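You operate a simulated robot arm through the tools that you are given. There is no shell and no other tool.

You are at the controls of a simulated two-armed robot. One attempt, no reset.

Task
The beige and large blue tiles sit in each other's stripes: swap them over.
Fine: use the blue pen; park the beige one on the middle tile post; stand the pen back; other tiles stay.

Only the result counts: the job must be done as asked and must still hold three seconds after the hand-in. Knocking over, shifting, dropping, spilling or breaking anything else fails it.

Robot
Two 7-joint arms with fingered hands on one trunk that stands fixed in place. Base frame: the origin is at the foot of the trunk, x ahead of it, y to its left, z up; the work surface is at about z = 880. Lengths are in mm, angles in rad, forces in N, time in s.
The left shoulder is at [21, 208, 1413], the right one opposite. Each reaches about 1152 mm from its shoulder. Payload 5 kg a hand.
Tool frame (each hand has its own): the origin (TCP) lies between the finger pads and is the grasp point; the fingertips stand 48 mm ahead of it; z points along the fingers, y is the line along which they close. The gripper opens to 160 mm; its body begins 56 mm behind the TCP. The gripper is a hand of 4 fingers: y runs from the thumb to the fingers, the wrist lies at [-26, -142, -252] in the tool frame, and closing takes about 1.5 s.
Orientation is that of the tool frame in the base frame, as a unit quaternion [x, y, z, w]. With the fingers straight down and the wrist toward the robot, the tool's x, y and z point along [0, 1, 0], [1, 0, 0] and [0, 0, -1] of the base frame.

Tools
- The arms move only by the tool step_arm. It takes "left_motion", "right_motion" or both (then of equal length, played together; a hand with none holds still); each is a list of rows, each an object of numbers (a shift or turn left out is 0, a gripper value left out holds the last): "tx", "ty", "tz": the shift along the tool's x, y, z in m; "wx", "wy", "wz": the turn, a rotation vector about the tool's x, y, z in rad; "claw": the closure, from 0 (fully open) to 1 (shut). In form: [{"tx": .., "ty": .., "tz": .., "wx": .., "wy": .., "wz": .., "claw": ..}, ...]. A call has 1 to 20 rows; each row is the pose to reach, as a shift and turn from the pose commanded when the call began, along the tool's axes at that moment. Each row takes 0.2 s and may step no farther than 50 mm and 0.15 rad from the row before; otherwise, or with a gripper value out of range, the whole call is refused. Where a pose cannot be reached the arm comes as near as it can. A force on the tool above 40 N (or 10 N above the force at the start of the call, whichever is more), or a blocked arm, ends the call early, and 0.2 s more pass. Each finger travels about 108 mm/s and halts on what it meets, pressing with about 29 N; the grip force reading is that of the motor and also rises with nothing between the fingers. The clock runs only during rows and for 0.2 s after the last one: add rows that repeat a pose to give the fingers time. The reply holds the time, the measured pose of the TCP, the force on the tool along the base axes, the opening and the grip force, in the units named above and with some noise, with the torque about the TCP (base axes, N m) and any sound that the robot's microphone picked up.
- Cameras (640 x 400 px; columns grow to the right, rows downward): "scene" is now at [88.2, 3.7, 1607.7]; the picture's right is [-0.09, -1.00, 0.00], its down [-0.60, 0.06, -0.80] and it looks along [0.79, -0.07, -0.61] (base axes); focal length 311 px, centre (320, 200). "left" rides on the left gripper at [-87, -133, -189] in its tool frame; the picture's right is [-0.83, -0.26, 0.49], its down [0.51, -0.71, 0.49] and it looks along [0.22, 0.66, 0.72] (tool axes); focal length 238 px, centre (320, 200). "right" rides on the right gripper at [87, -133, -189] in its tool frame; the picture's right is [-0.83, 0.26, -0.49], its down [-0.51, -0.71, 0.49] and it looks along [-0.22, 0.66, 0.72] (tool axes); focal length 238 px, centre (320, 200). There is no depth. A picture from a camera that has moved, and an enlarged one, comes with that camera's place and axes in the base frame and with its lens. The place of the scene camera against the robot may be out by one fixed shift of up to 25 mm in any direction.
- capture(camera): a new picture of that camera. No time passes.
- lift_body(by): moves the trunk up (or, below 0, down) by that many mm; the arms and the scene camera ride with it, the base frame stays. It gives what a move gives, with no picture.
- set_grasp(shape, hand): the hand has 4 fingers and takes this shape, open, in about a second: jaw (thumb against the fingers, like two jaws); tri (thumb and two fingers); tip (a fingertip pinch); poke (one finger out to press); point (the index stretched); flat (the hand flat); cup (the hand cupped); fist (a fist). The gripper value then closes the fingers along that shape, each until it touches; the sizes above hold for jaw. It gives what a move gives, with no picture.
- pan_tilt(pan, tilt): turns the head with the scene camera to pan (to the left, within 1.501 rad either way) and tilt (down, from -0.506 to 1.204), counted from straight ahead of the robot. It gives what a move gives.
- inspect(camera, box): a new picture of the part [left, top, right, bottom] of that camera's present view, enlarged. No time passes.
- job_done(): hands the job in; it is judged then, once.

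Places have to be worked out from the pictures, the camera data and where the tool is seen. Open the grippers and draw the arms clear of the work before you hand the job in, unless the task says otherwise.

The tools are called after "Request:" as name(argument=value, ...) on one line, values as JSON. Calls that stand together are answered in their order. step_arm: Moves the arms, as the interface text tells. Its arguments: {"type":"object","properties":{"left_motion":{"type":"array","items":{"type":"object","properties":{"tx":{"type":"number"},"ty":{"type":"number"},"tz":{"type":"number"},"wx":{"type":"number"},"wy":{"type":"number"},"wz":{"type":"number"},"claw":{"type":"number"}}}},"right_motion":{"type":"array","items":{"type":"object","properties":{"tx":{"type":"number"},"ty":{"type":"number"},"tz":{"type":"number"},"wx":{"type":"number"},"wy":{"type":"number"},"wz":{"type":"number"},"claw":{"type":"number"}}}}},"required":[]} The other tools are called the same way: lift_body (by) moves the trunk up or down; set_grasp (shape, hand) gives the hand a shape; pan_tilt (pan, tilt) turns the head that bears the scene camera; capture (camera) takes a picture; inspect (camera, box) takes an enlarged picture of a part of a camera's view; job_done () hands the job in.

At the start:

```text
clock: 0.0
left_tool_pos: [631.3, 207.2, 1337.3]
left_orientation: [0.707, 0.707, 0.001, 0.0]
left_force: [0.5, -0.2, 0.7]
left_wrist_torque: [-0.01, 0.0, 0.0]
left_grip_width: 159.6
left_gripper_force: 0.2
left_shape: jaw
right_tool_pos: [614.2, -236.5, 1346.2]
right_orientation: [0.707, 0.707, 0.001, 0.0]
right_force: [-0.3, 0.1, 0.3]
right_wrist_torque: [-0.01, 0.01, 0.03]
right_grip_width: 159.8
right_gripper_force: 0.0
right_shape: jaw
trunk travel left (down, up): [-415.0, 275.0]
head pan, tilt (commanded): [-0.091, 0.649]
```

scene: 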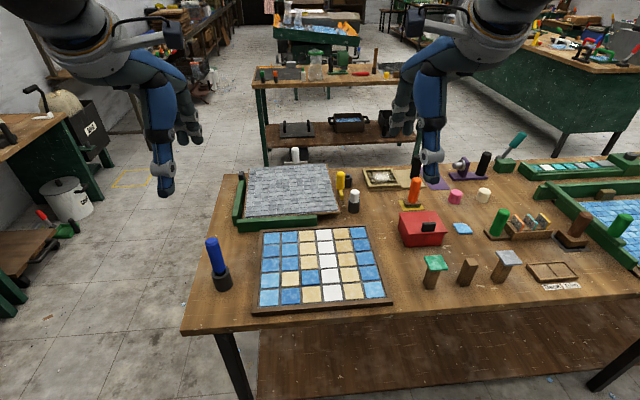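
right: 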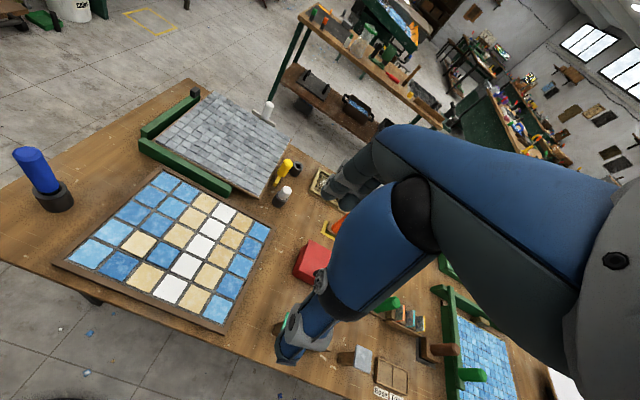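
left: 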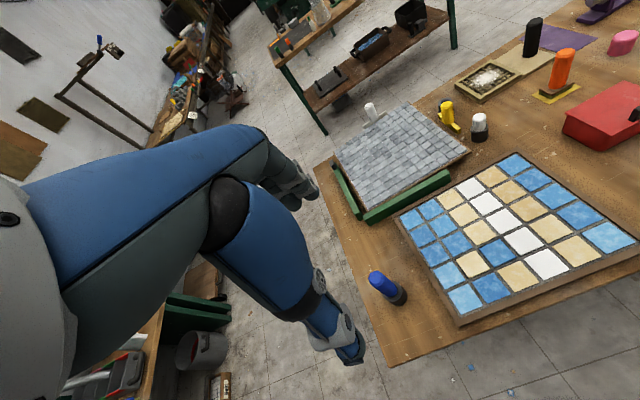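

I start by looking closely at the board, the pen and the posts.

Request:
inspect(camera="scene", box=[180, 210, 400, 340])

Request:
inspect(camera="scene", box=[390, 180, 610, 310])

Request:
inspect(camera="left", box=[350, 140, 640, 330])

Request:
inspect(camera="right", box=[0, 100, 280, 340])

```text
2.91 times, centred on (290, 275) of scene
camera zoom: at [88.2, 3.7, 1607.7], right [-0.09, -1.0, 0.0], down [-0.6, 0.06, -0.8], along [0.79, -0.07, -0.61], focal length 904 px, centre (407, -18)
```

zoom: 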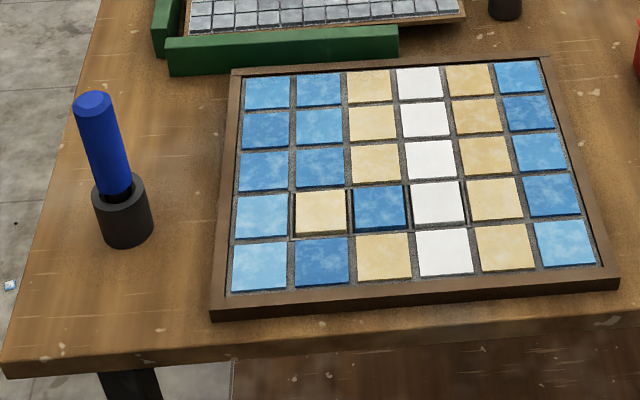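

```text
2.91 times, centred on (500, 245) of scene
camera zoom: at [88.2, 3.7, 1607.7], right [-0.09, -1.0, 0.0], down [-0.6, 0.06, -0.8], along [0.79, -0.07, -0.61], focal length 904 px, centre (-204, 69)
```

zoom: 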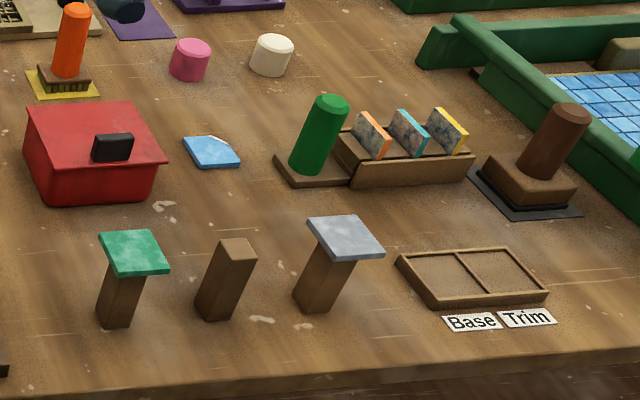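

```text
2.11 times, centred on (495, 235) of left
camera zoom: at [498.3, 120.5, 1526.2], right [-0.26, -0.83, -0.49], down [-0.71, 0.51, -0.49], along [0.66, 0.22, -0.72], focal length 502 px, centre (-48, 126)
```

zoom: 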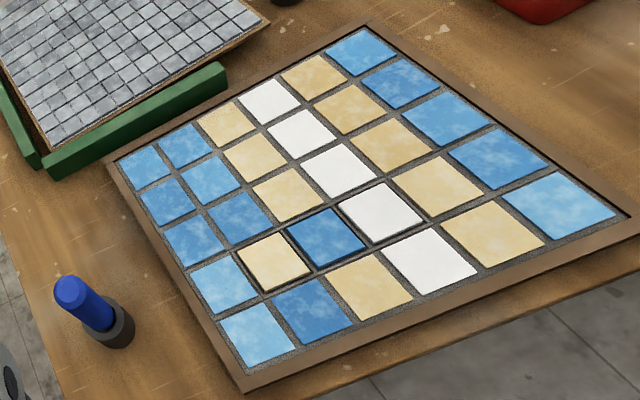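

```text
1.67 times, centred on (140, 220) of right
camera zoom: at [482.2, -149.1, 1535.8], right [0.26, -0.83, 0.49], down [-0.71, -0.51, -0.49], along [0.66, -0.22, -0.72], focal length 397 px, centre (620, 167)
```

zoom: 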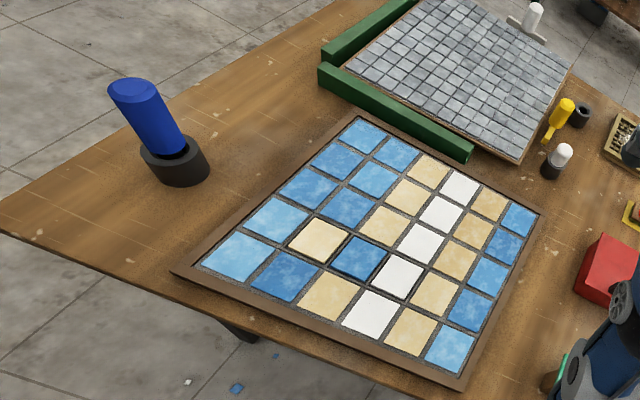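

The mis-set tiles are the beige one in column 2 and the blue one in column 3, both in the second row from the near edge. The pen stands near (670, 212) and the middle post near (612, -453). I draw the left arm aside to the left, turned so its camera watches the board, since the right arm will do the work.

Request:
step_arm(left_motion=[{"tx": 0.025, "ty": -0.01, "wz": 0.13}, {"tx": 0.05, "ty": -0.02, "wz": 0.26}, {"tx": 0.075, "ty": -0.03, "wz": 0.39}, {"tx": 0.1, "ty": -0.04, "wz": 0.52}, {"tx": 0.125, "ty": -0.05, "wz": 0.65}, {"tx": 0.15, "ty": -0.06, "wz": 0.78}, {"tx": 0.175, "ty": -0.07, "wz": 0.91}, {"tx": 0.2, "ty": -0.08, "wz": 1.04}, {"tx": 0.225, "ty": -0.09, "wz": 1.17}, {"tx": 0.243, "ty": -0.1, "wz": 1.3}])

Request:
capture(camera="left")

Request:
capture(camera="scene")

```text
clock: 2.2
left_tool_pos: [529.3, 450.2, 1334.7]
left_orientation: [0.991, 0.134, 0.0, 0.0]
left_force: [0.1, -0.1, -0.7]
left_wrist_torque: [-0.06, 0.02, -0.04]
left_grip_width: 159.8
left_gripper_force: 0.0
left_shape: jaw
right_tool_pos: [614.0, -235.0, 1345.3]
right_orientation: [0.707, 0.707, 0.0, 0.0]
right_force: [0.3, 0.6, 0.3]
right_wrist_torque: [-0.05, 0.01, -0.01]
right_grip_width: 159.5
right_gripper_force: 0.3
right_shape: jaw
trunk travel left (down, up): [-415.0, 275.0]
head pan, tilt (commanded): [-0.091, 0.649]
```

```text
taken
camera left: at [411.4, 556.7, 1524.9], right [-0.87, 0.03, -0.49], down [0.3, 0.82, -0.49], along [0.38, -0.57, -0.72], focal length 238 px, centre (320, 200)
```

left: 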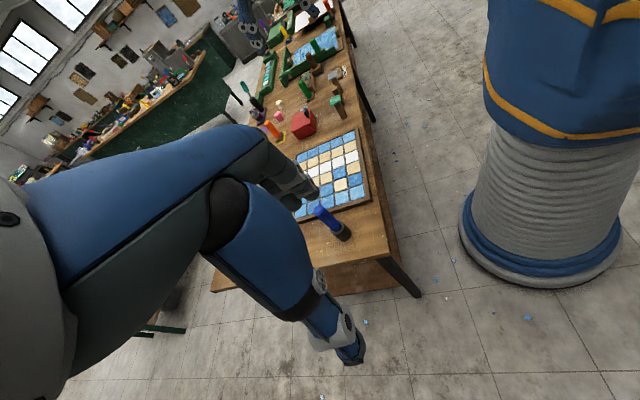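

```text
taken
camera scene: at [88.5, 4.6, 1607.7], right [-0.09, -1.0, 0.0], down [-0.6, 0.05, -0.8], along [0.79, -0.07, -0.61], focal length 311 px, centre (320, 200)
```

scene: 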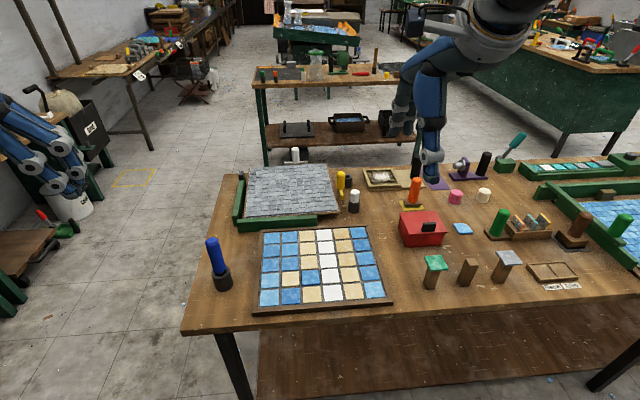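

I zoom tightly on the pen, the two tiles, and the posts to read geometry.

Request:
inspect(camera="scene", box=[190, 230, 254, 300])

Request:
inspect(camera="scene", box=[255, 250, 335, 310])

Request:
inspect(camera="scene", box=[415, 240, 535, 300])

Request:
inspect(camera="left", box=[280, 120, 390, 250])

Request:
inspect(camera="right", box=[0, 130, 90, 230])

Request:
inspect(camera="right", box=[50, 190, 240, 330])

```text
5.71 times, centred on (222, 265) of scene
camera zoom: at [88.5, 4.6, 1607.7], right [-0.09, -1.0, 0.0], down [-0.6, 0.05, -0.8], along [0.79, -0.07, -0.61], focal length 1777 px, centre (880, -171)
```

zoom: 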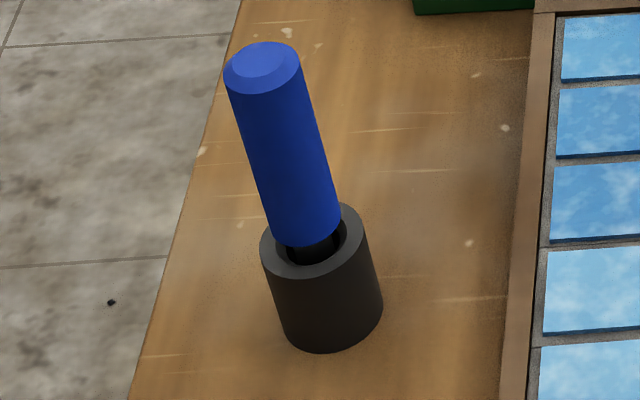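

```text
6.67 times, centred on (295, 280) of scene
camera zoom: at [88.5, 4.6, 1607.7], right [-0.09, -1.0, 0.0], down [-0.6, 0.05, -0.8], along [0.79, -0.07, -0.61], focal length 2073 px, centre (487, -333)
```

zoom: 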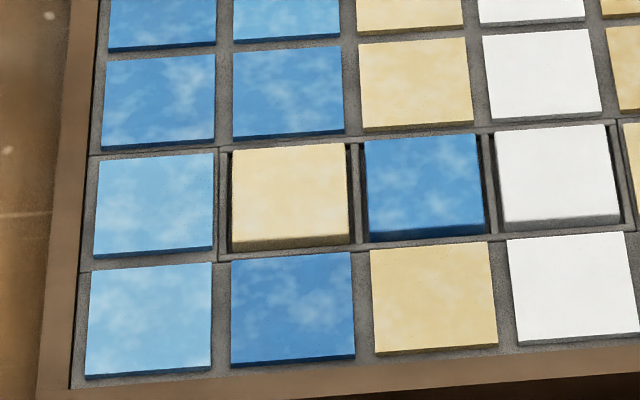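

```text
5.33 times, centred on (475, 270) of scene
camera zoom: at [88.5, 4.6, 1607.7], right [-0.09, -1.0, 0.0], down [-0.6, 0.05, -0.8], along [0.79, -0.07, -0.61], focal length 1658 px, centre (-507, -173)
```

zoom: 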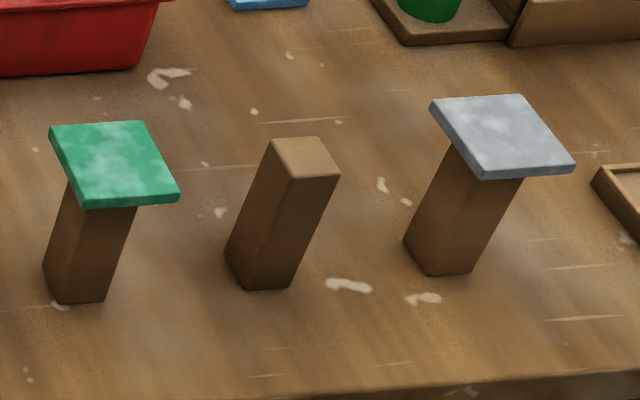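

```text
3.08 times, centred on (335, 185) of left
camera zoom: at [411.4, 556.7, 1524.9], right [-0.87, 0.03, -0.49], down [0.3, 0.82, -0.49], along [0.38, -0.57, -0.72], focal length 733 px, centre (274, 246)
```

zoom: 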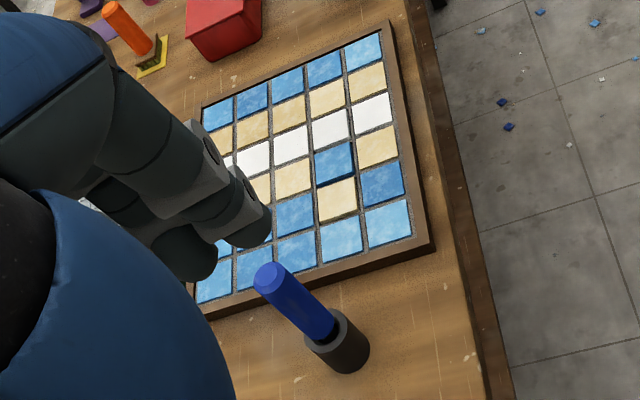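

```text
4.00 times, centred on (45, 180) of right
camera zoom: at [482.5, -148.2, 1535.7], right [0.26, -0.83, 0.49], down [-0.71, -0.51, -0.49], along [0.66, -0.22, -0.72], focal length 953 px, centre (1420, 280)
```

zoom: 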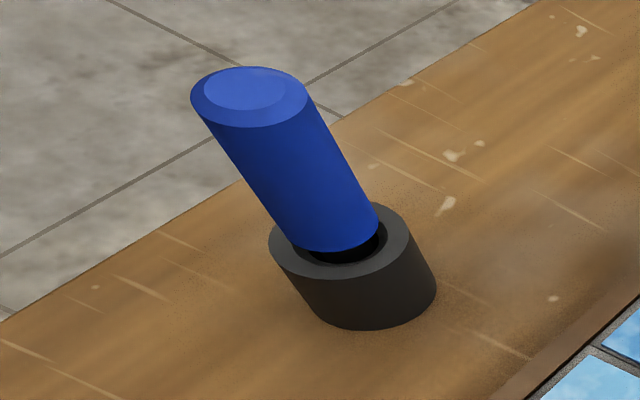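

```text
2.86 times, centred on (145, 260) of right
camera zoom: at [482.5, -148.2, 1535.7], right [0.26, -0.83, 0.49], down [-0.71, -0.51, -0.49], along [0.66, -0.22, -0.72], focal length 681 px, centre (820, 29)
```

zoom: 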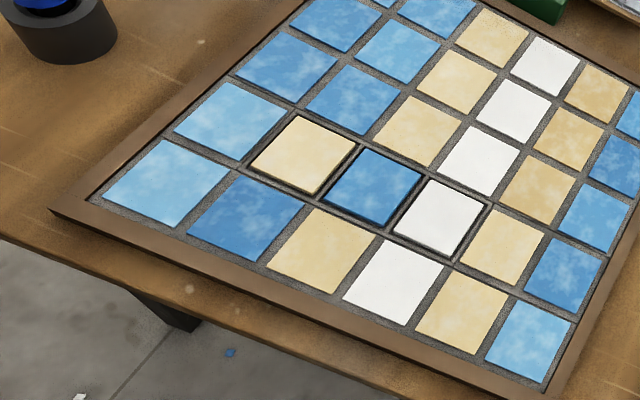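

The pen has a fat blue body (~30 mm) and a narrow black neck standing in a cup. The three tiles sit in shallow pockets. I bring the right hand over near the pen, still high, for a closer measurement.

Request:
step_arm(right_motion=[{"tx": 0.04, "tz": 0.01}, {"tx": 0.08, "tz": 0.02}, {"tx": 0.12, "tz": 0.03}, {"tx": 0.16, "tz": 0.04}, {"tx": 0.2, "tz": 0.05}, {"tx": 0.24, "tz": 0.06}, {"tx": 0.28, "tz": 0.07, "ty": -0.01}, {"tx": 0.32, "tz": 0.08, "ty": -0.02}, {"tx": 0.36, "tz": 0.09, "ty": -0.03}, {"tx": 0.386, "tz": 0.1, "ty": -0.04}])

Request:
capture(camera="right")

Request:
capture(camera="scene")

```text
clock: 4.4
left_tool_pos: [530.9, 450.7, 1335.7]
left_orientation: [0.991, 0.135, 0.001, 0.0]
left_force: [-0.2, 0.5, -0.1]
left_wrist_torque: [-0.06, 0.02, 0.01]
left_grip_width: 159.7
left_gripper_force: 0.1
left_shape: jaw
right_tool_pos: [572.3, 149.9, 1246.0]
right_orientation: [0.707, 0.707, 0.0, 0.001]
right_force: [-0.1, 0.0, 0.9]
right_wrist_torque: [-0.01, 0.03, 0.01]
right_grip_width: 159.6
right_gripper_force: 0.1
right_shape: jaw
trunk travel left (down, up): [-415.0, 275.0]
head pan, tilt (commanded): [-0.091, 0.649]
```

```text
taken
camera right: at [441.0, 236.5, 1435.0], right [0.26, -0.83, 0.49], down [-0.71, -0.51, -0.49], along [0.66, -0.22, -0.72], focal length 238 px, centre (320, 200)
```

right: 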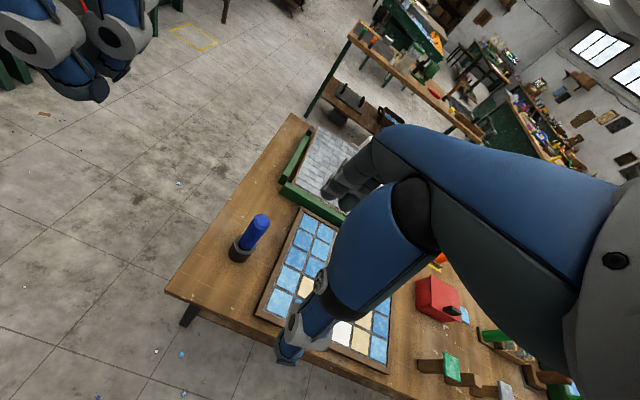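

```text
taken
camera scene: at [88.0, 4.8, 1607.7], right [-0.09, -1.0, 0.0], down [-0.6, 0.05, -0.8], along [0.79, -0.07, -0.61], focal length 311 px, centre (320, 200)
```

scene: 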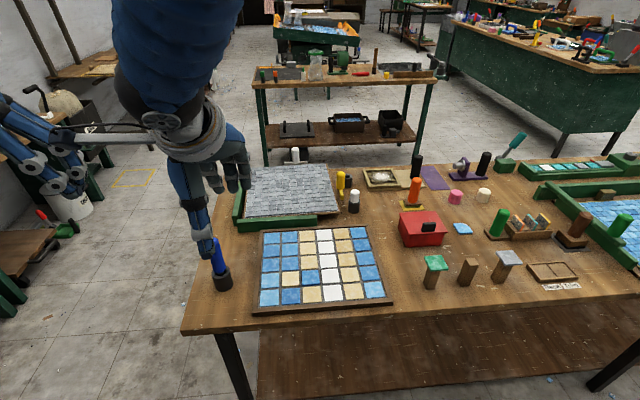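

I zoom on the pen from this camera position to refine its location.

Request:
inspect(camera="right", box=[215, 205, 285, 275])

Request:
inspect(camera="left", box=[280, 180, 370, 260])

```text
5.71 times, centred on (250, 240) of right
camera zoom: at [441.0, 236.5, 1435.0], right [0.26, -0.83, 0.49], down [-0.71, -0.51, -0.49], along [0.66, -0.22, -0.72], focal length 1362 px, centre (720, -29)
```

zoom: 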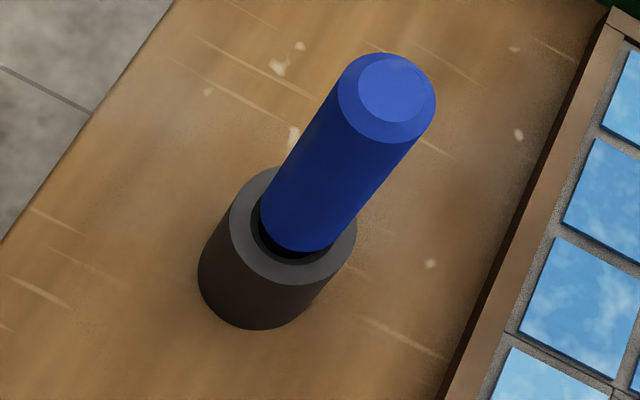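

```text
5.00 times, centred on (325, 220) of left
camera zoom: at [411.0, 556.2, 1525.0], right [-0.87, 0.03, -0.49], down [0.3, 0.82, -0.49], along [0.39, -0.57, -0.72], focal length 1192 px, centre (295, 100)
```

zoom: 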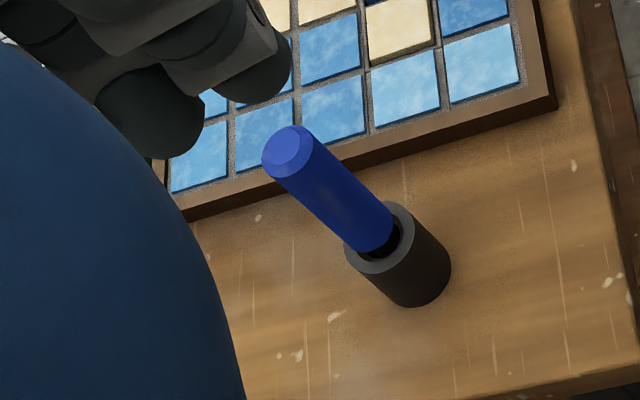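

Triangulating from both wrist cameras puts the cup rim at about (678, 207, 923) and the pen top at about (676, 209, 1047), so the pen stands upright. I move the right hand above the pen, keeping the fingertips above its top.

Request:
step_arm(right_motion=[{"tx": 0.012, "ty": 0.021, "tz": 0.02}, {"tx": 0.024, "ty": 0.042, "tz": 0.045}, {"tx": 0.036, "ty": 0.063, "tz": 0.07}, {"tx": 0.048, "ty": 0.084, "tz": 0.095}, {"tx": 0.058, "ty": 0.105, "tz": 0.12}, {"tx": 0.058, "ty": 0.105, "tz": 0.12}])

Request:
capture(camera="right")

Request:
capture(camera="left")

Request:
inspect(camera="scene", box=[150, 120, 310, 320])

```text
clock: 5.8
left_tool_pos: [529.5, 451.2, 1335.6]
left_orientation: [0.991, 0.134, 0.0, 0.0]
left_force: [-0.5, 0.0, 0.2]
left_wrist_torque: [0.03, -0.07, -0.01]
left_grip_width: 159.5
left_gripper_force: 0.0
left_shape: jaw
right_tool_pos: [678.6, 206.0, 1126.9]
right_orientation: [0.708, 0.707, 0.0, 0.0]
right_force: [-0.7, 0.1, -0.5]
right_wrist_torque: [0.0, -0.04, -0.03]
right_grip_width: 159.8
right_gripper_force: 0.1
right_shape: jaw
trunk travel left (down, up): [-415.0, 275.0]
head pan, tilt (commanded): [-0.091, 0.649]
```

```text
taken
camera right: at [546.0, 293.0, 1315.8], right [0.26, -0.83, 0.49], down [-0.71, -0.51, -0.49], along [0.66, -0.22, -0.72], focal length 238 px, centre (320, 200)
```

right: 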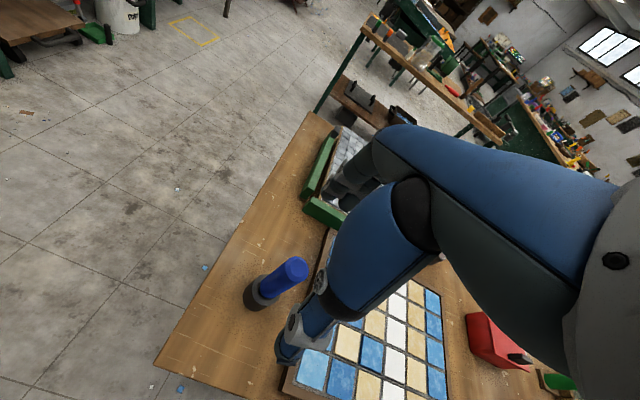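

```text
taken
camera left: at [410.0, 555.4, 1525.7], right [-0.87, 0.03, -0.49], down [0.3, 0.82, -0.49], along [0.39, -0.57, -0.72], focal length 238 px, centre (320, 200)
```

left: 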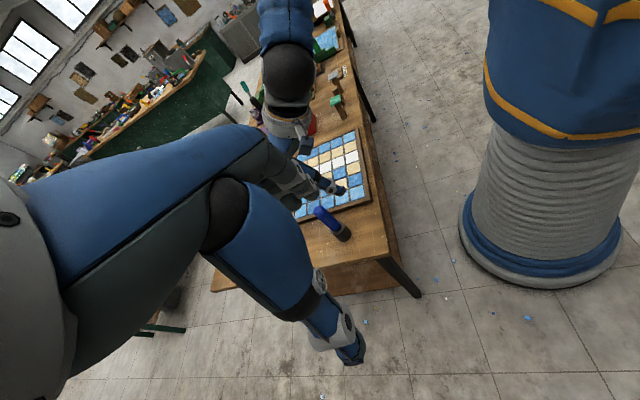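

```text
2.00 times, centred on (230, 220) of scene
camera zoom: at [87.1, 4.0, 1607.9], right [-0.09, -1.0, 0.0], down [-0.6, 0.05, -0.8], along [0.79, -0.07, -0.6], focal length 622 px, centre (500, 160)
```

zoom: 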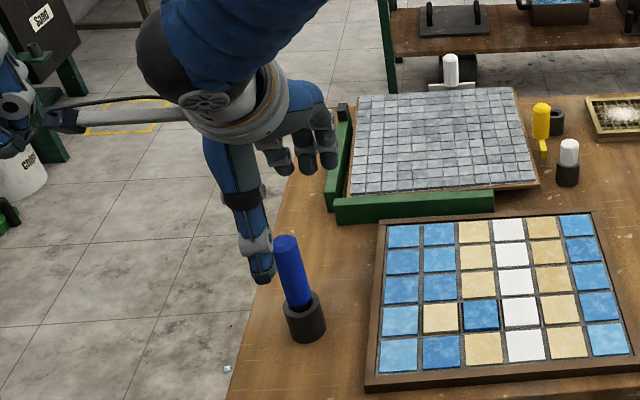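

The picture prediction for the pen top matches. I zoom once more from here to refine the pen's offset from the hand before lowering.

Request:
inspect(camera="right", box=[230, 240, 350, 380])

Request:
inspect(camera="left", box=[260, 150, 380, 250])

```text
2.86 times, centred on (290, 310) of right
camera zoom: at [546.0, 293.0, 1315.8], right [0.26, -0.83, 0.49], down [-0.71, -0.51, -0.49], along [0.66, -0.22, -0.72], focal length 681 px, centre (406, -114)
```

zoom: 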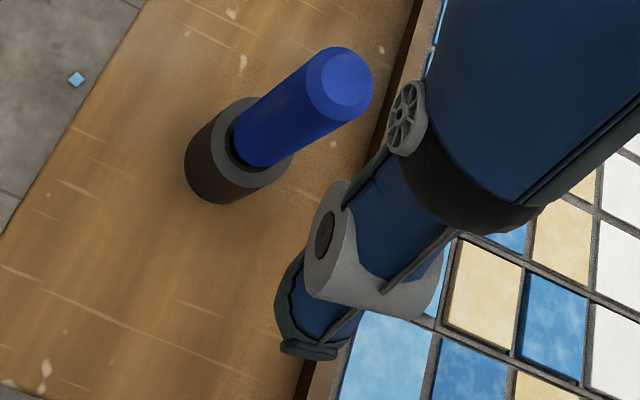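

```text
4.00 times, centred on (320, 200) of left
camera zoom: at [410.0, 555.4, 1525.7], right [-0.87, 0.03, -0.49], down [0.3, 0.82, -0.49], along [0.39, -0.57, -0.72], focal length 953 px, centre (320, 200)
```

zoom: 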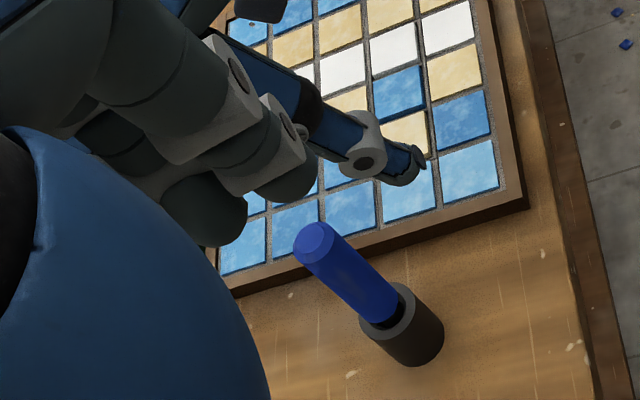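

The pen axis comes out at about (676, 207), so I nudge x by -2.5 mm and descend to TCP z≈1003. Fingertips will stay about 30 mm above the cup rim and the palm just above the pen top.

Request:
step_arm(right_motion=[{"tx": 0.001, "ty": -0.0025, "tz": 0.02}, {"tx": 0.001, "ty": -0.0025, "tz": 0.04}, {"tx": 0.001, "ty": -0.0025, "tz": 0.06}, {"tx": 0.001, "ty": -0.0025, "tz": 0.08}, {"tx": 0.001, "ty": -0.0025, "tz": 0.1}, {"tx": 0.001, "ty": -0.0025, "tz": 0.115}, {"tx": 0.001, "ty": -0.0025, "tz": 0.122}, {"tx": 0.001, "ty": -0.0025, "tz": 0.122}])

Request:
capture(camera="right")

Request:
inspect(camera="scene", box=[160, 180, 280, 310])

Request:
inspect(camera="left", box=[260, 150, 380, 250])

```text
clock: 7.6
left_tool_pos: [530.7, 450.7, 1334.4]
left_orientation: [0.991, 0.135, 0.0, 0.0]
left_force: [0.4, -0.2, -0.5]
left_wrist_torque: [-0.02, -0.02, 0.0]
left_grip_width: 160.1
left_gripper_force: 0.0
left_shape: jaw
right_tool_pos: [677.4, 209.3, 1002.6]
right_orientation: [0.707, 0.707, 0.0, 0.0]
right_force: [0.6, 0.3, 0.5]
right_wrist_torque: [0.03, 0.01, 0.02]
right_grip_width: 159.8
right_gripper_force: 0.2
right_shape: jaw
trunk travel left (down, up): [-415.0, 275.0]
head pan, tilt (commanded): [-0.091, 0.649]
```

```text
taken
camera right: at [544.7, 295.7, 1192.9], right [0.26, -0.83, 0.49], down [-0.71, -0.51, -0.49], along [0.66, -0.22, -0.72], focal length 238 px, centre (320, 200)
```

right: 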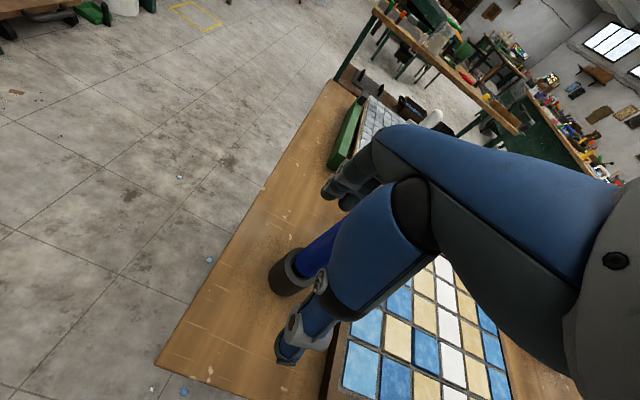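

```text
3.08 times, centred on (220, 245) of scene
camera zoom: at [88.3, 4.2, 1607.7], right [-0.09, -1.0, 0.0], down [-0.6, 0.05, -0.8], along [0.79, -0.07, -0.61], focal length 957 px, centre (628, 62)
```

zoom: 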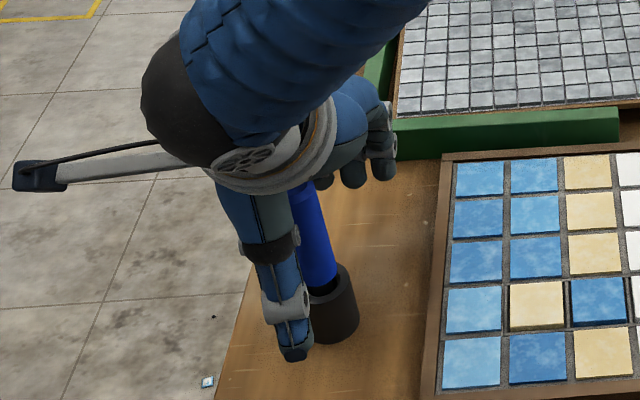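

```text
4.00 times, centred on (320, 200) of left
camera zoom: at [411.1, 555.6, 1525.3], right [-0.87, 0.03, -0.49], down [0.3, 0.82, -0.49], along [0.39, -0.57, -0.72], focal length 953 px, centre (320, 200)
```

zoom: 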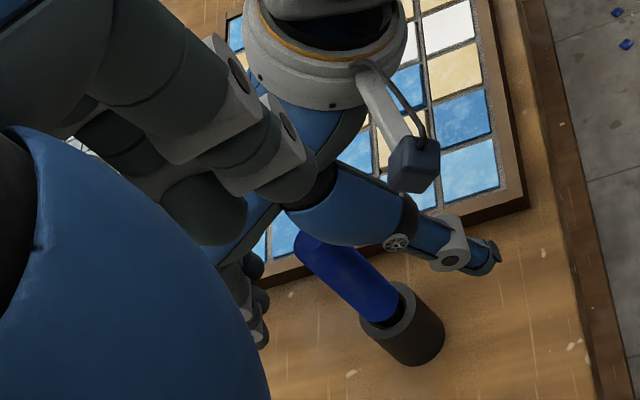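

The pen is between thumb and fingers with no contact. I close partway first to check centring before gripping.

Request:
step_arm(right_motion=[{"claw": 0.15}, {"claw": 0.3}, {"claw": 0.45}, {"claw": 0.55}, {"claw": 0.62}, {"claw": 0.66}, {"claw": 0.66}])

Request:
capture(camera="right")

Request:
inspect(camera="right", box=[230, 200, 380, 330])

Request:
inspect(camera="scene", box=[160, 180, 280, 310])

Request:
inspect(camera="left", box=[280, 180, 380, 260])

```text
clock: 9.2
left_tool_pos: [530.0, 451.1, 1334.3]
left_orientation: [0.991, 0.135, 0.0, -0.001]
left_force: [-0.3, 0.7, -0.1]
left_wrist_torque: [0.03, -0.02, 0.0]
left_grip_width: 160.0
left_gripper_force: 0.0
left_shape: jaw
right_tool_pos: [677.3, 209.2, 1003.0]
right_orientation: [0.707, 0.708, 0.0, 0.0]
right_force: [-0.2, -0.7, 0.4]
right_wrist_torque: [0.0, 0.02, -0.02]
right_grip_width: 54.9
right_gripper_force: 0.1
right_shape: jaw
trunk travel left (down, up): [-415.0, 275.0]
head pan, tilt (commanded): [-0.091, 0.649]
```

```text
taken
camera right: at [544.6, 295.7, 1192.9], right [0.26, -0.83, 0.49], down [-0.71, -0.51, -0.49], along [0.66, -0.22, -0.72], focal length 238 px, centre (320, 200)
```

right: 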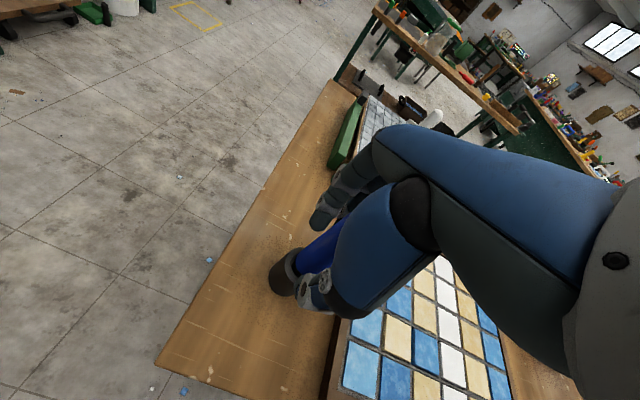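

```text
3.08 times, centred on (305, 265) of right
camera zoom: at [544.6, 295.7, 1192.9], right [0.26, -0.83, 0.49], down [-0.71, -0.51, -0.49], along [0.66, -0.22, -0.72], focal length 733 px, centre (366, 0)
```

zoom: 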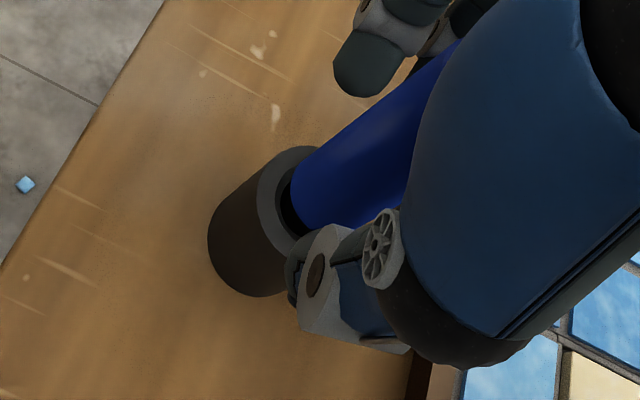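

```text
3.08 times, centred on (220, 245) of scene
camera zoom: at [88.3, 4.2, 1607.7], right [-0.09, -1.0, 0.0], down [-0.6, 0.05, -0.8], along [0.79, -0.07, -0.61], focal length 957 px, centre (628, 62)
```

zoom: 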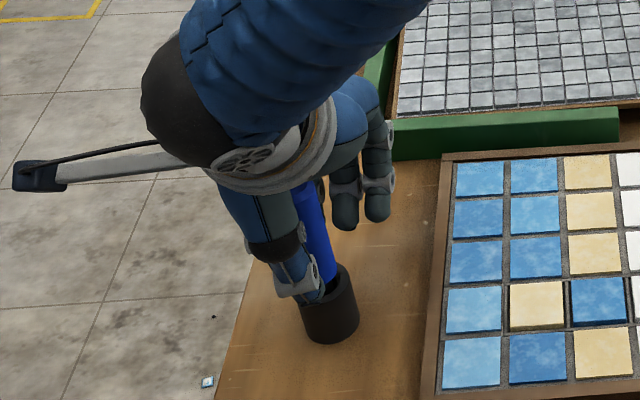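

```text
5.00 times, centred on (330, 220) of left
camera zoom: at [411.2, 555.6, 1525.2], right [-0.87, 0.03, -0.49], down [0.3, 0.82, -0.49], along [0.39, -0.57, -0.72], focal length 1192 px, centre (270, 100)
```

zoom: 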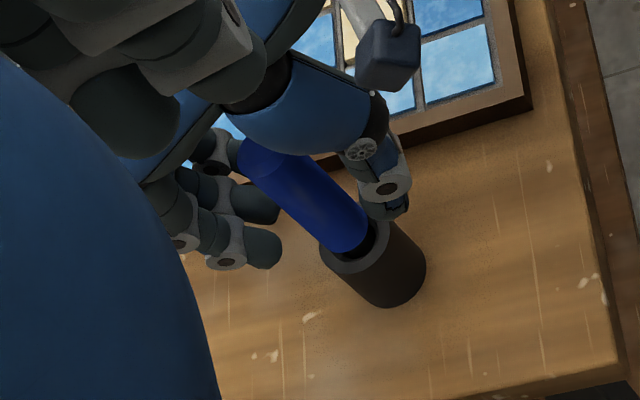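

The pen looks roughly centred. I close in small increments, watching the force along x for a one-sided touch.

Request:
step_arm(right_motion=[{"claw": 0.7}, {"claw": 0.73}, {"claw": 0.76}, {"claw": 0.76}])

Request:
inspect(camera="right", box=[230, 200, 380, 330])

Request:
inspect(camera="left", box=[280, 180, 380, 260])

```text
clock: 10.2
left_tool_pos: [530.7, 450.5, 1335.8]
left_orientation: [0.991, 0.135, 0.001, 0.0]
left_force: [0.3, 0.3, -0.4]
left_wrist_torque: [-0.01, 0.02, -0.01]
left_grip_width: 159.8
left_gripper_force: 0.0
left_shape: jaw
right_tool_pos: [676.1, 210.5, 1004.2]
right_orientation: [0.707, 0.707, -0.001, 0.0]
right_force: [-0.5, 0.1, 0.5]
right_wrist_torque: [0.01, -0.02, 0.03]
right_grip_width: 38.8
right_gripper_force: 0.0
right_shape: jaw
trunk travel left (down, up): [-415.0, 275.0]
head pan, tilt (commanded): [-0.091, 0.649]
```

```text
3.08 times, centred on (305, 265) of right
camera zoom: at [544.5, 295.7, 1192.9], right [0.26, -0.83, 0.49], down [-0.71, -0.51, -0.49], along [0.66, -0.22, -0.72], focal length 733 px, centre (366, 0)
```

zoom: 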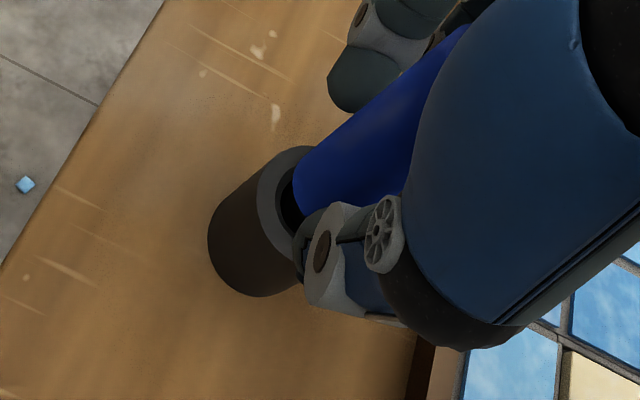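

```text
5.00 times, centred on (330, 220) of left
camera zoom: at [411.1, 555.6, 1525.3], right [-0.87, 0.03, -0.49], down [0.3, 0.82, -0.49], along [0.39, -0.57, -0.72], focal length 1192 px, centre (270, 100)
```

zoom: 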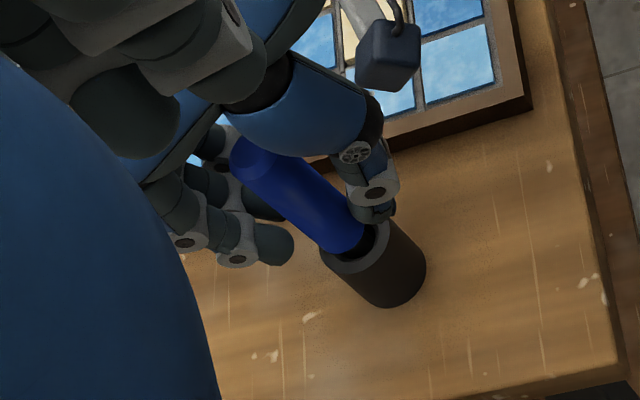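

The thumb seems to touch the pen first (pen leaned slightly). I shift the hand 3 mm toward the robot to centre it, and look again.

Request:
step_arm(right_motion=[{"ty": -0.0015}, {"ty": -0.003}, {"ty": -0.003}])

Request:
inspect(camera="right", box=[230, 200, 380, 330])

Request:
inspect(camera="left", box=[300, 190, 360, 240])

```text
clock: 11.0
left_tool_pos: [530.6, 450.5, 1333.9]
left_orientation: [0.991, 0.135, 0.0, -0.001]
left_force: [0.6, 0.1, -0.4]
left_wrist_torque: [-0.01, -0.02, 0.03]
left_grip_width: 159.6
left_gripper_force: 0.1
left_shape: jaw
right_tool_pos: [673.0, 210.1, 1002.7]
right_orientation: [0.708, 0.706, 0.001, 0.0]
right_force: [0.1, -0.3, -0.4]
right_wrist_torque: [0.0, 0.01, 0.01]
right_grip_width: 38.7
right_gripper_force: 0.1
right_shape: jaw
trunk travel left (down, up): [-415.0, 275.0]
head pan, tilt (commanded): [-0.091, 0.649]
```

```text
3.08 times, centred on (305, 265) of right
camera zoom: at [541.7, 296.0, 1193.4], right [0.26, -0.83, 0.49], down [-0.71, -0.51, -0.49], along [0.66, -0.22, -0.72], focal length 733 px, centre (366, 0)
```

zoom: 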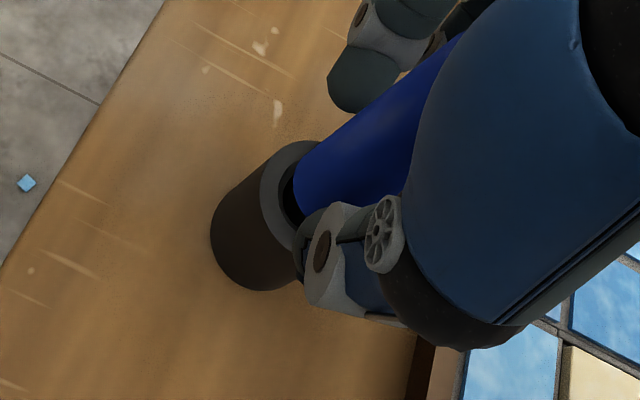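

```text
8.00 times, centred on (330, 215) of left
camera zoom: at [411.2, 555.6, 1525.2], right [-0.87, 0.03, -0.49], down [0.3, 0.82, -0.49], along [0.39, -0.57, -0.72], focal length 1907 px, centre (240, 80)
```

zoom: 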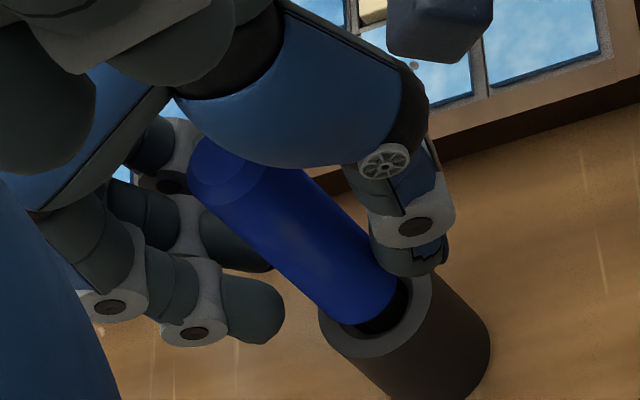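

The pen followed the hand, so it may still be leaning on the thumb. I shift another 3 mm toward the robot and compare.

Request:
step_arm(right_motion=[{"ty": -0.0015}, {"ty": -0.003}, {"ty": -0.003}])

Request:
inspect(camera="right", box=[230, 200, 380, 330])

Request:
inspect(camera="left", box=[300, 190, 360, 240])

```text
clock: 11.8
left_tool_pos: [530.5, 450.4, 1335.1]
left_orientation: [0.991, 0.134, 0.0, 0.0]
left_force: [0.4, 0.0, -0.1]
left_wrist_torque: [0.03, 0.03, 0.01]
left_grip_width: 159.7
left_gripper_force: 0.1
left_shape: jaw
right_tool_pos: [671.3, 208.8, 1003.4]
right_orientation: [0.707, 0.707, 0.0, -0.001]
right_force: [0.0, -0.3, 0.4]
right_wrist_torque: [-0.01, 0.01, 0.01]
right_grip_width: 38.6
right_gripper_force: 0.0
right_shape: jaw
trunk travel left (down, up): [-415.0, 275.0]
head pan, tilt (commanded): [-0.091, 0.649]
```

```text
3.08 times, centred on (305, 265) of right
camera zoom: at [538.7, 295.8, 1193.5], right [0.26, -0.83, 0.49], down [-0.71, -0.51, -0.49], along [0.66, -0.22, -0.72], focal length 733 px, centre (366, 0)
```

zoom: 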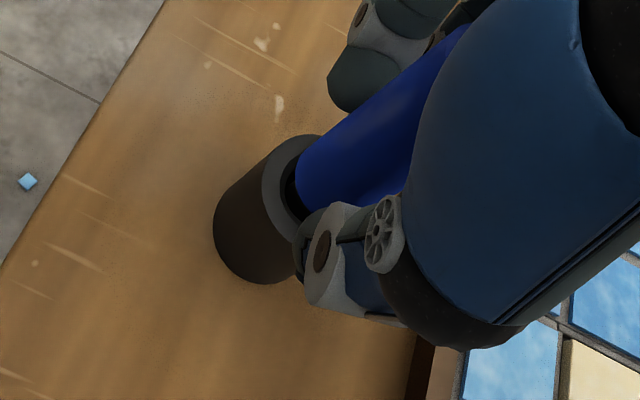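

```text
8.00 times, centred on (330, 215) of left
camera zoom: at [411.2, 555.6, 1525.2], right [-0.87, 0.03, -0.49], down [0.3, 0.82, -0.49], along [0.39, -0.57, -0.72], focal length 1907 px, centre (240, 80)
```

zoom: 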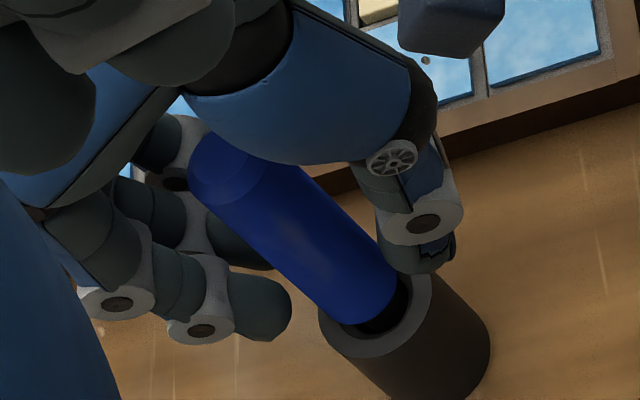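

The pen now stands free again and the hand is about centred on it. I close fully to grip.

Request:
step_arm(right_motion=[{"claw": 0.79}, {"claw": 0.82}, {"claw": 0.86}, {"claw": 0.92}, {"claw": 1.0}, {"claw": 1.0}, {"claw": 1.0}])

Request:
inspect(camera="right", box=[230, 200, 380, 330])

Request:
inspect(camera="left", box=[300, 190, 360, 240])

```text
clock: 13.4
left_tool_pos: [530.2, 450.4, 1335.4]
left_orientation: [0.991, 0.136, 0.0, 0.0]
left_force: [-0.1, 0.3, -0.8]
left_wrist_torque: [0.01, 0.04, 0.01]
left_grip_width: 159.4
left_gripper_force: 0.2
left_shape: jaw
right_tool_pos: [671.8, 208.9, 1002.9]
right_orientation: [0.707, 0.707, 0.0, 0.001]
right_force: [0.4, 0.3, -0.6]
right_wrist_torque: [-0.01, -0.06, -0.01]
right_grip_width: 20.8
right_gripper_force: 28.8
right_shape: jaw
trunk travel left (down, up): [-415.0, 275.0]
head pan, tilt (commanded): [-0.091, 0.649]
```

```text
3.08 times, centred on (305, 265) of right
camera zoom: at [538.8, 295.8, 1193.5], right [0.26, -0.83, 0.49], down [-0.71, -0.51, -0.49], along [0.66, -0.22, -0.72], focal length 733 px, centre (366, 0)
```

zoom: 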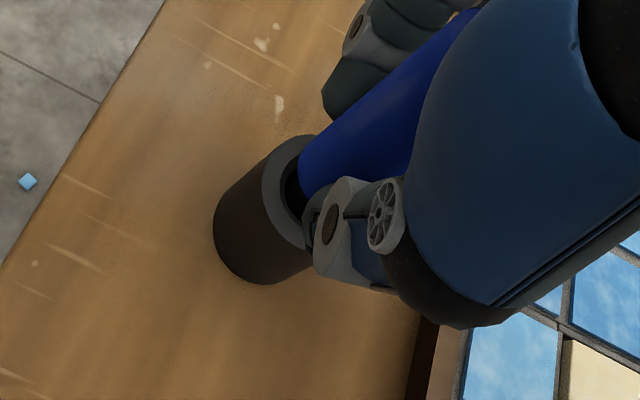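

```text
8.00 times, centred on (330, 215) of left
camera zoom: at [411.2, 555.6, 1525.2], right [-0.87, 0.03, -0.49], down [0.3, 0.82, -0.49], along [0.39, -0.57, -0.72], focal length 1907 px, centre (240, 80)
```

zoom: 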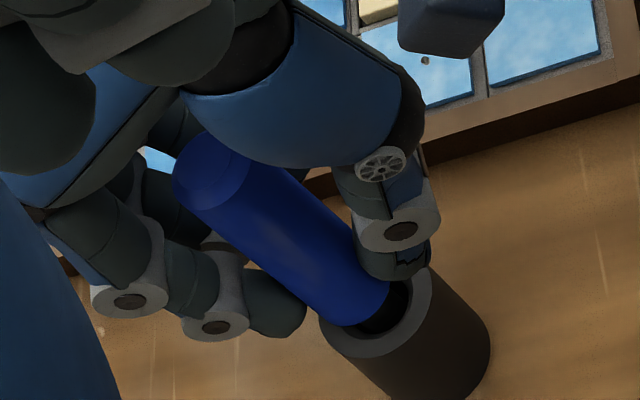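

The grip holds at about 29 N; the cup has not moved. I lift straight up in small steps to clear the cup.

Request:
step_arm(right_motion=[{"tz": -0.005}, {"tz": -0.01}, {"tz": -0.02}, {"tz": -0.03}, {"tz": -0.04}, {"tz": -0.06}, {"tz": -0.08}, {"tz": -0.1}, {"tz": -0.1}])

Request:
capture(camera="right")

Request:
inspect(camera="scene", box=[160, 160, 280, 310])

Request:
inspect(camera="left", box=[270, 150, 370, 250])

```text
clock: 15.4
left_tool_pos: [531.3, 450.5, 1335.0]
left_orientation: [0.991, 0.135, -0.001, 0.001]
left_force: [0.0, 1.4, 0.2]
left_wrist_torque: [0.01, 0.05, -0.01]
left_grip_width: 159.8
left_gripper_force: 0.1
left_shape: jaw
right_tool_pos: [669.9, 210.4, 1103.6]
right_orientation: [0.707, 0.707, -0.001, 0.0]
right_force: [0.4, -1.2, -0.4]
right_wrist_torque: [0.0, 0.01, -0.01]
right_grip_width: 21.1
right_gripper_force: 28.9
right_shape: jaw
trunk travel left (down, up): [-415.0, 275.0]
head pan, tilt (commanded): [-0.091, 0.649]
```

```text
taken
camera right: at [539.2, 296.4, 1293.2], right [0.26, -0.83, 0.49], down [-0.71, -0.51, -0.49], along [0.66, -0.22, -0.72], focal length 238 px, centre (320, 200)
```

right: 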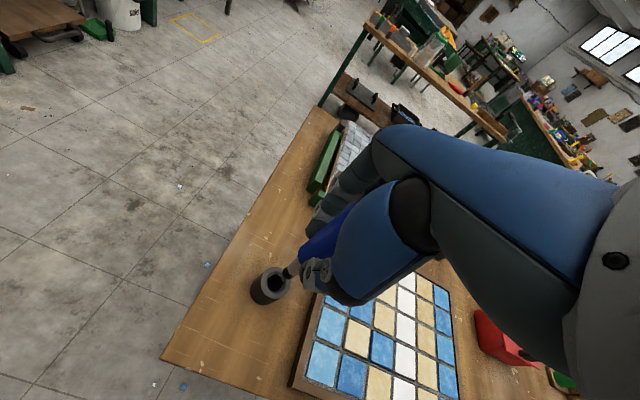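

```text
2.67 times, centred on (220, 235) of scene
camera zoom: at [88.8, 4.3, 1607.6], right [-0.09, -1.0, 0.0], down [-0.6, 0.05, -0.8], along [0.79, -0.07, -0.61], focal length 829 px, centre (587, 107)
```

zoom: 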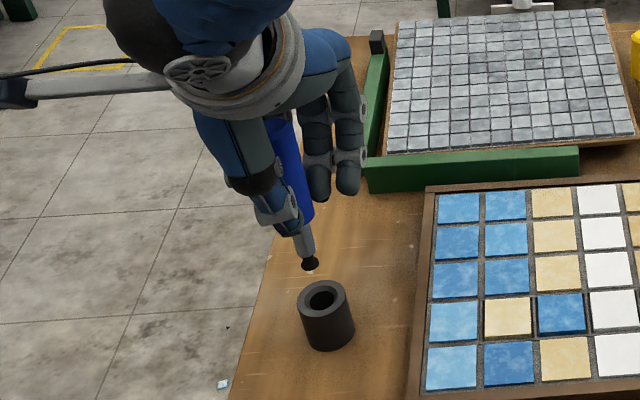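

```text
4.00 times, centred on (320, 200) of left
camera zoom: at [411.6, 555.7, 1525.0], right [-0.87, 0.03, -0.49], down [0.3, 0.82, -0.49], along [0.39, -0.57, -0.72], focal length 953 px, centre (320, 200)
```

zoom: 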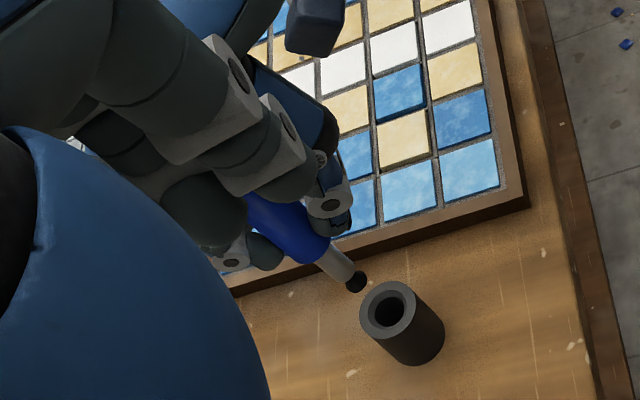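

The pen came out cleanly: it has a silver neck with a black suction cup. I zoom in to measure the cup tip against the tool frame.

Request:
inspect(camera="right", box=[240, 230, 340, 310])

Request:
inspect(camera="left", box=[300, 190, 360, 240])

Request:
inspect(camera="scene", box=[200, 220, 250, 260])

```text
5.00 times, centred on (290, 270) of right
camera zoom: at [539.2, 296.4, 1293.2], right [0.26, -0.83, 0.49], down [-0.71, -0.51, -0.49], along [0.66, -0.22, -0.72], focal length 1192 px, centre (470, -150)
```

zoom: 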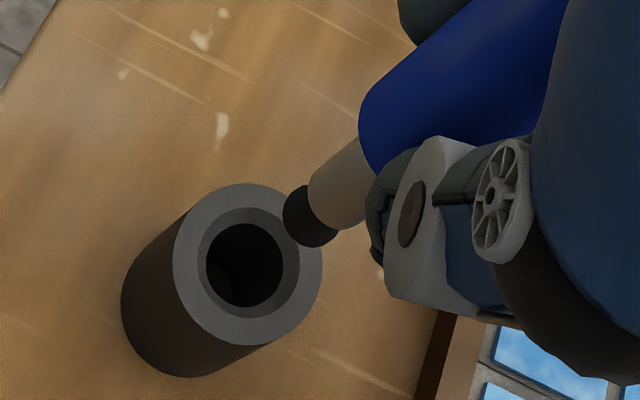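

```text
8.00 times, centred on (330, 215) of left
camera zoom: at [411.6, 555.7, 1525.0], right [-0.87, 0.03, -0.49], down [0.3, 0.82, -0.49], along [0.39, -0.57, -0.72], focal length 1907 px, centre (240, 80)
```

zoom: 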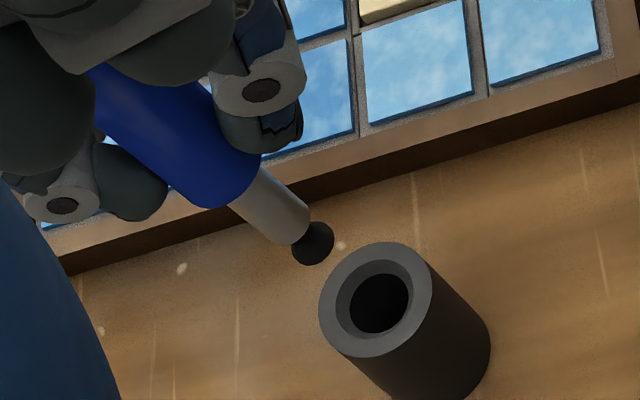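

```text
10.00 times, centred on (225, 240) of scene
camera zoom: at [88.8, 4.3, 1607.6], right [-0.09, -1.0, 0.0], down [-0.6, 0.05, -0.8], along [0.79, -0.07, -0.61], focal length 3109 px, centre (1270, -200)
```

zoom: 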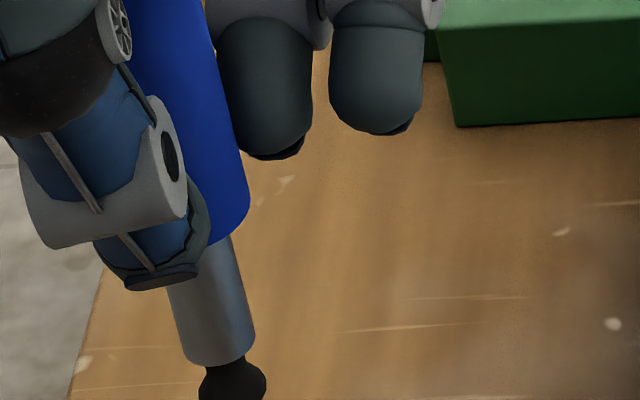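

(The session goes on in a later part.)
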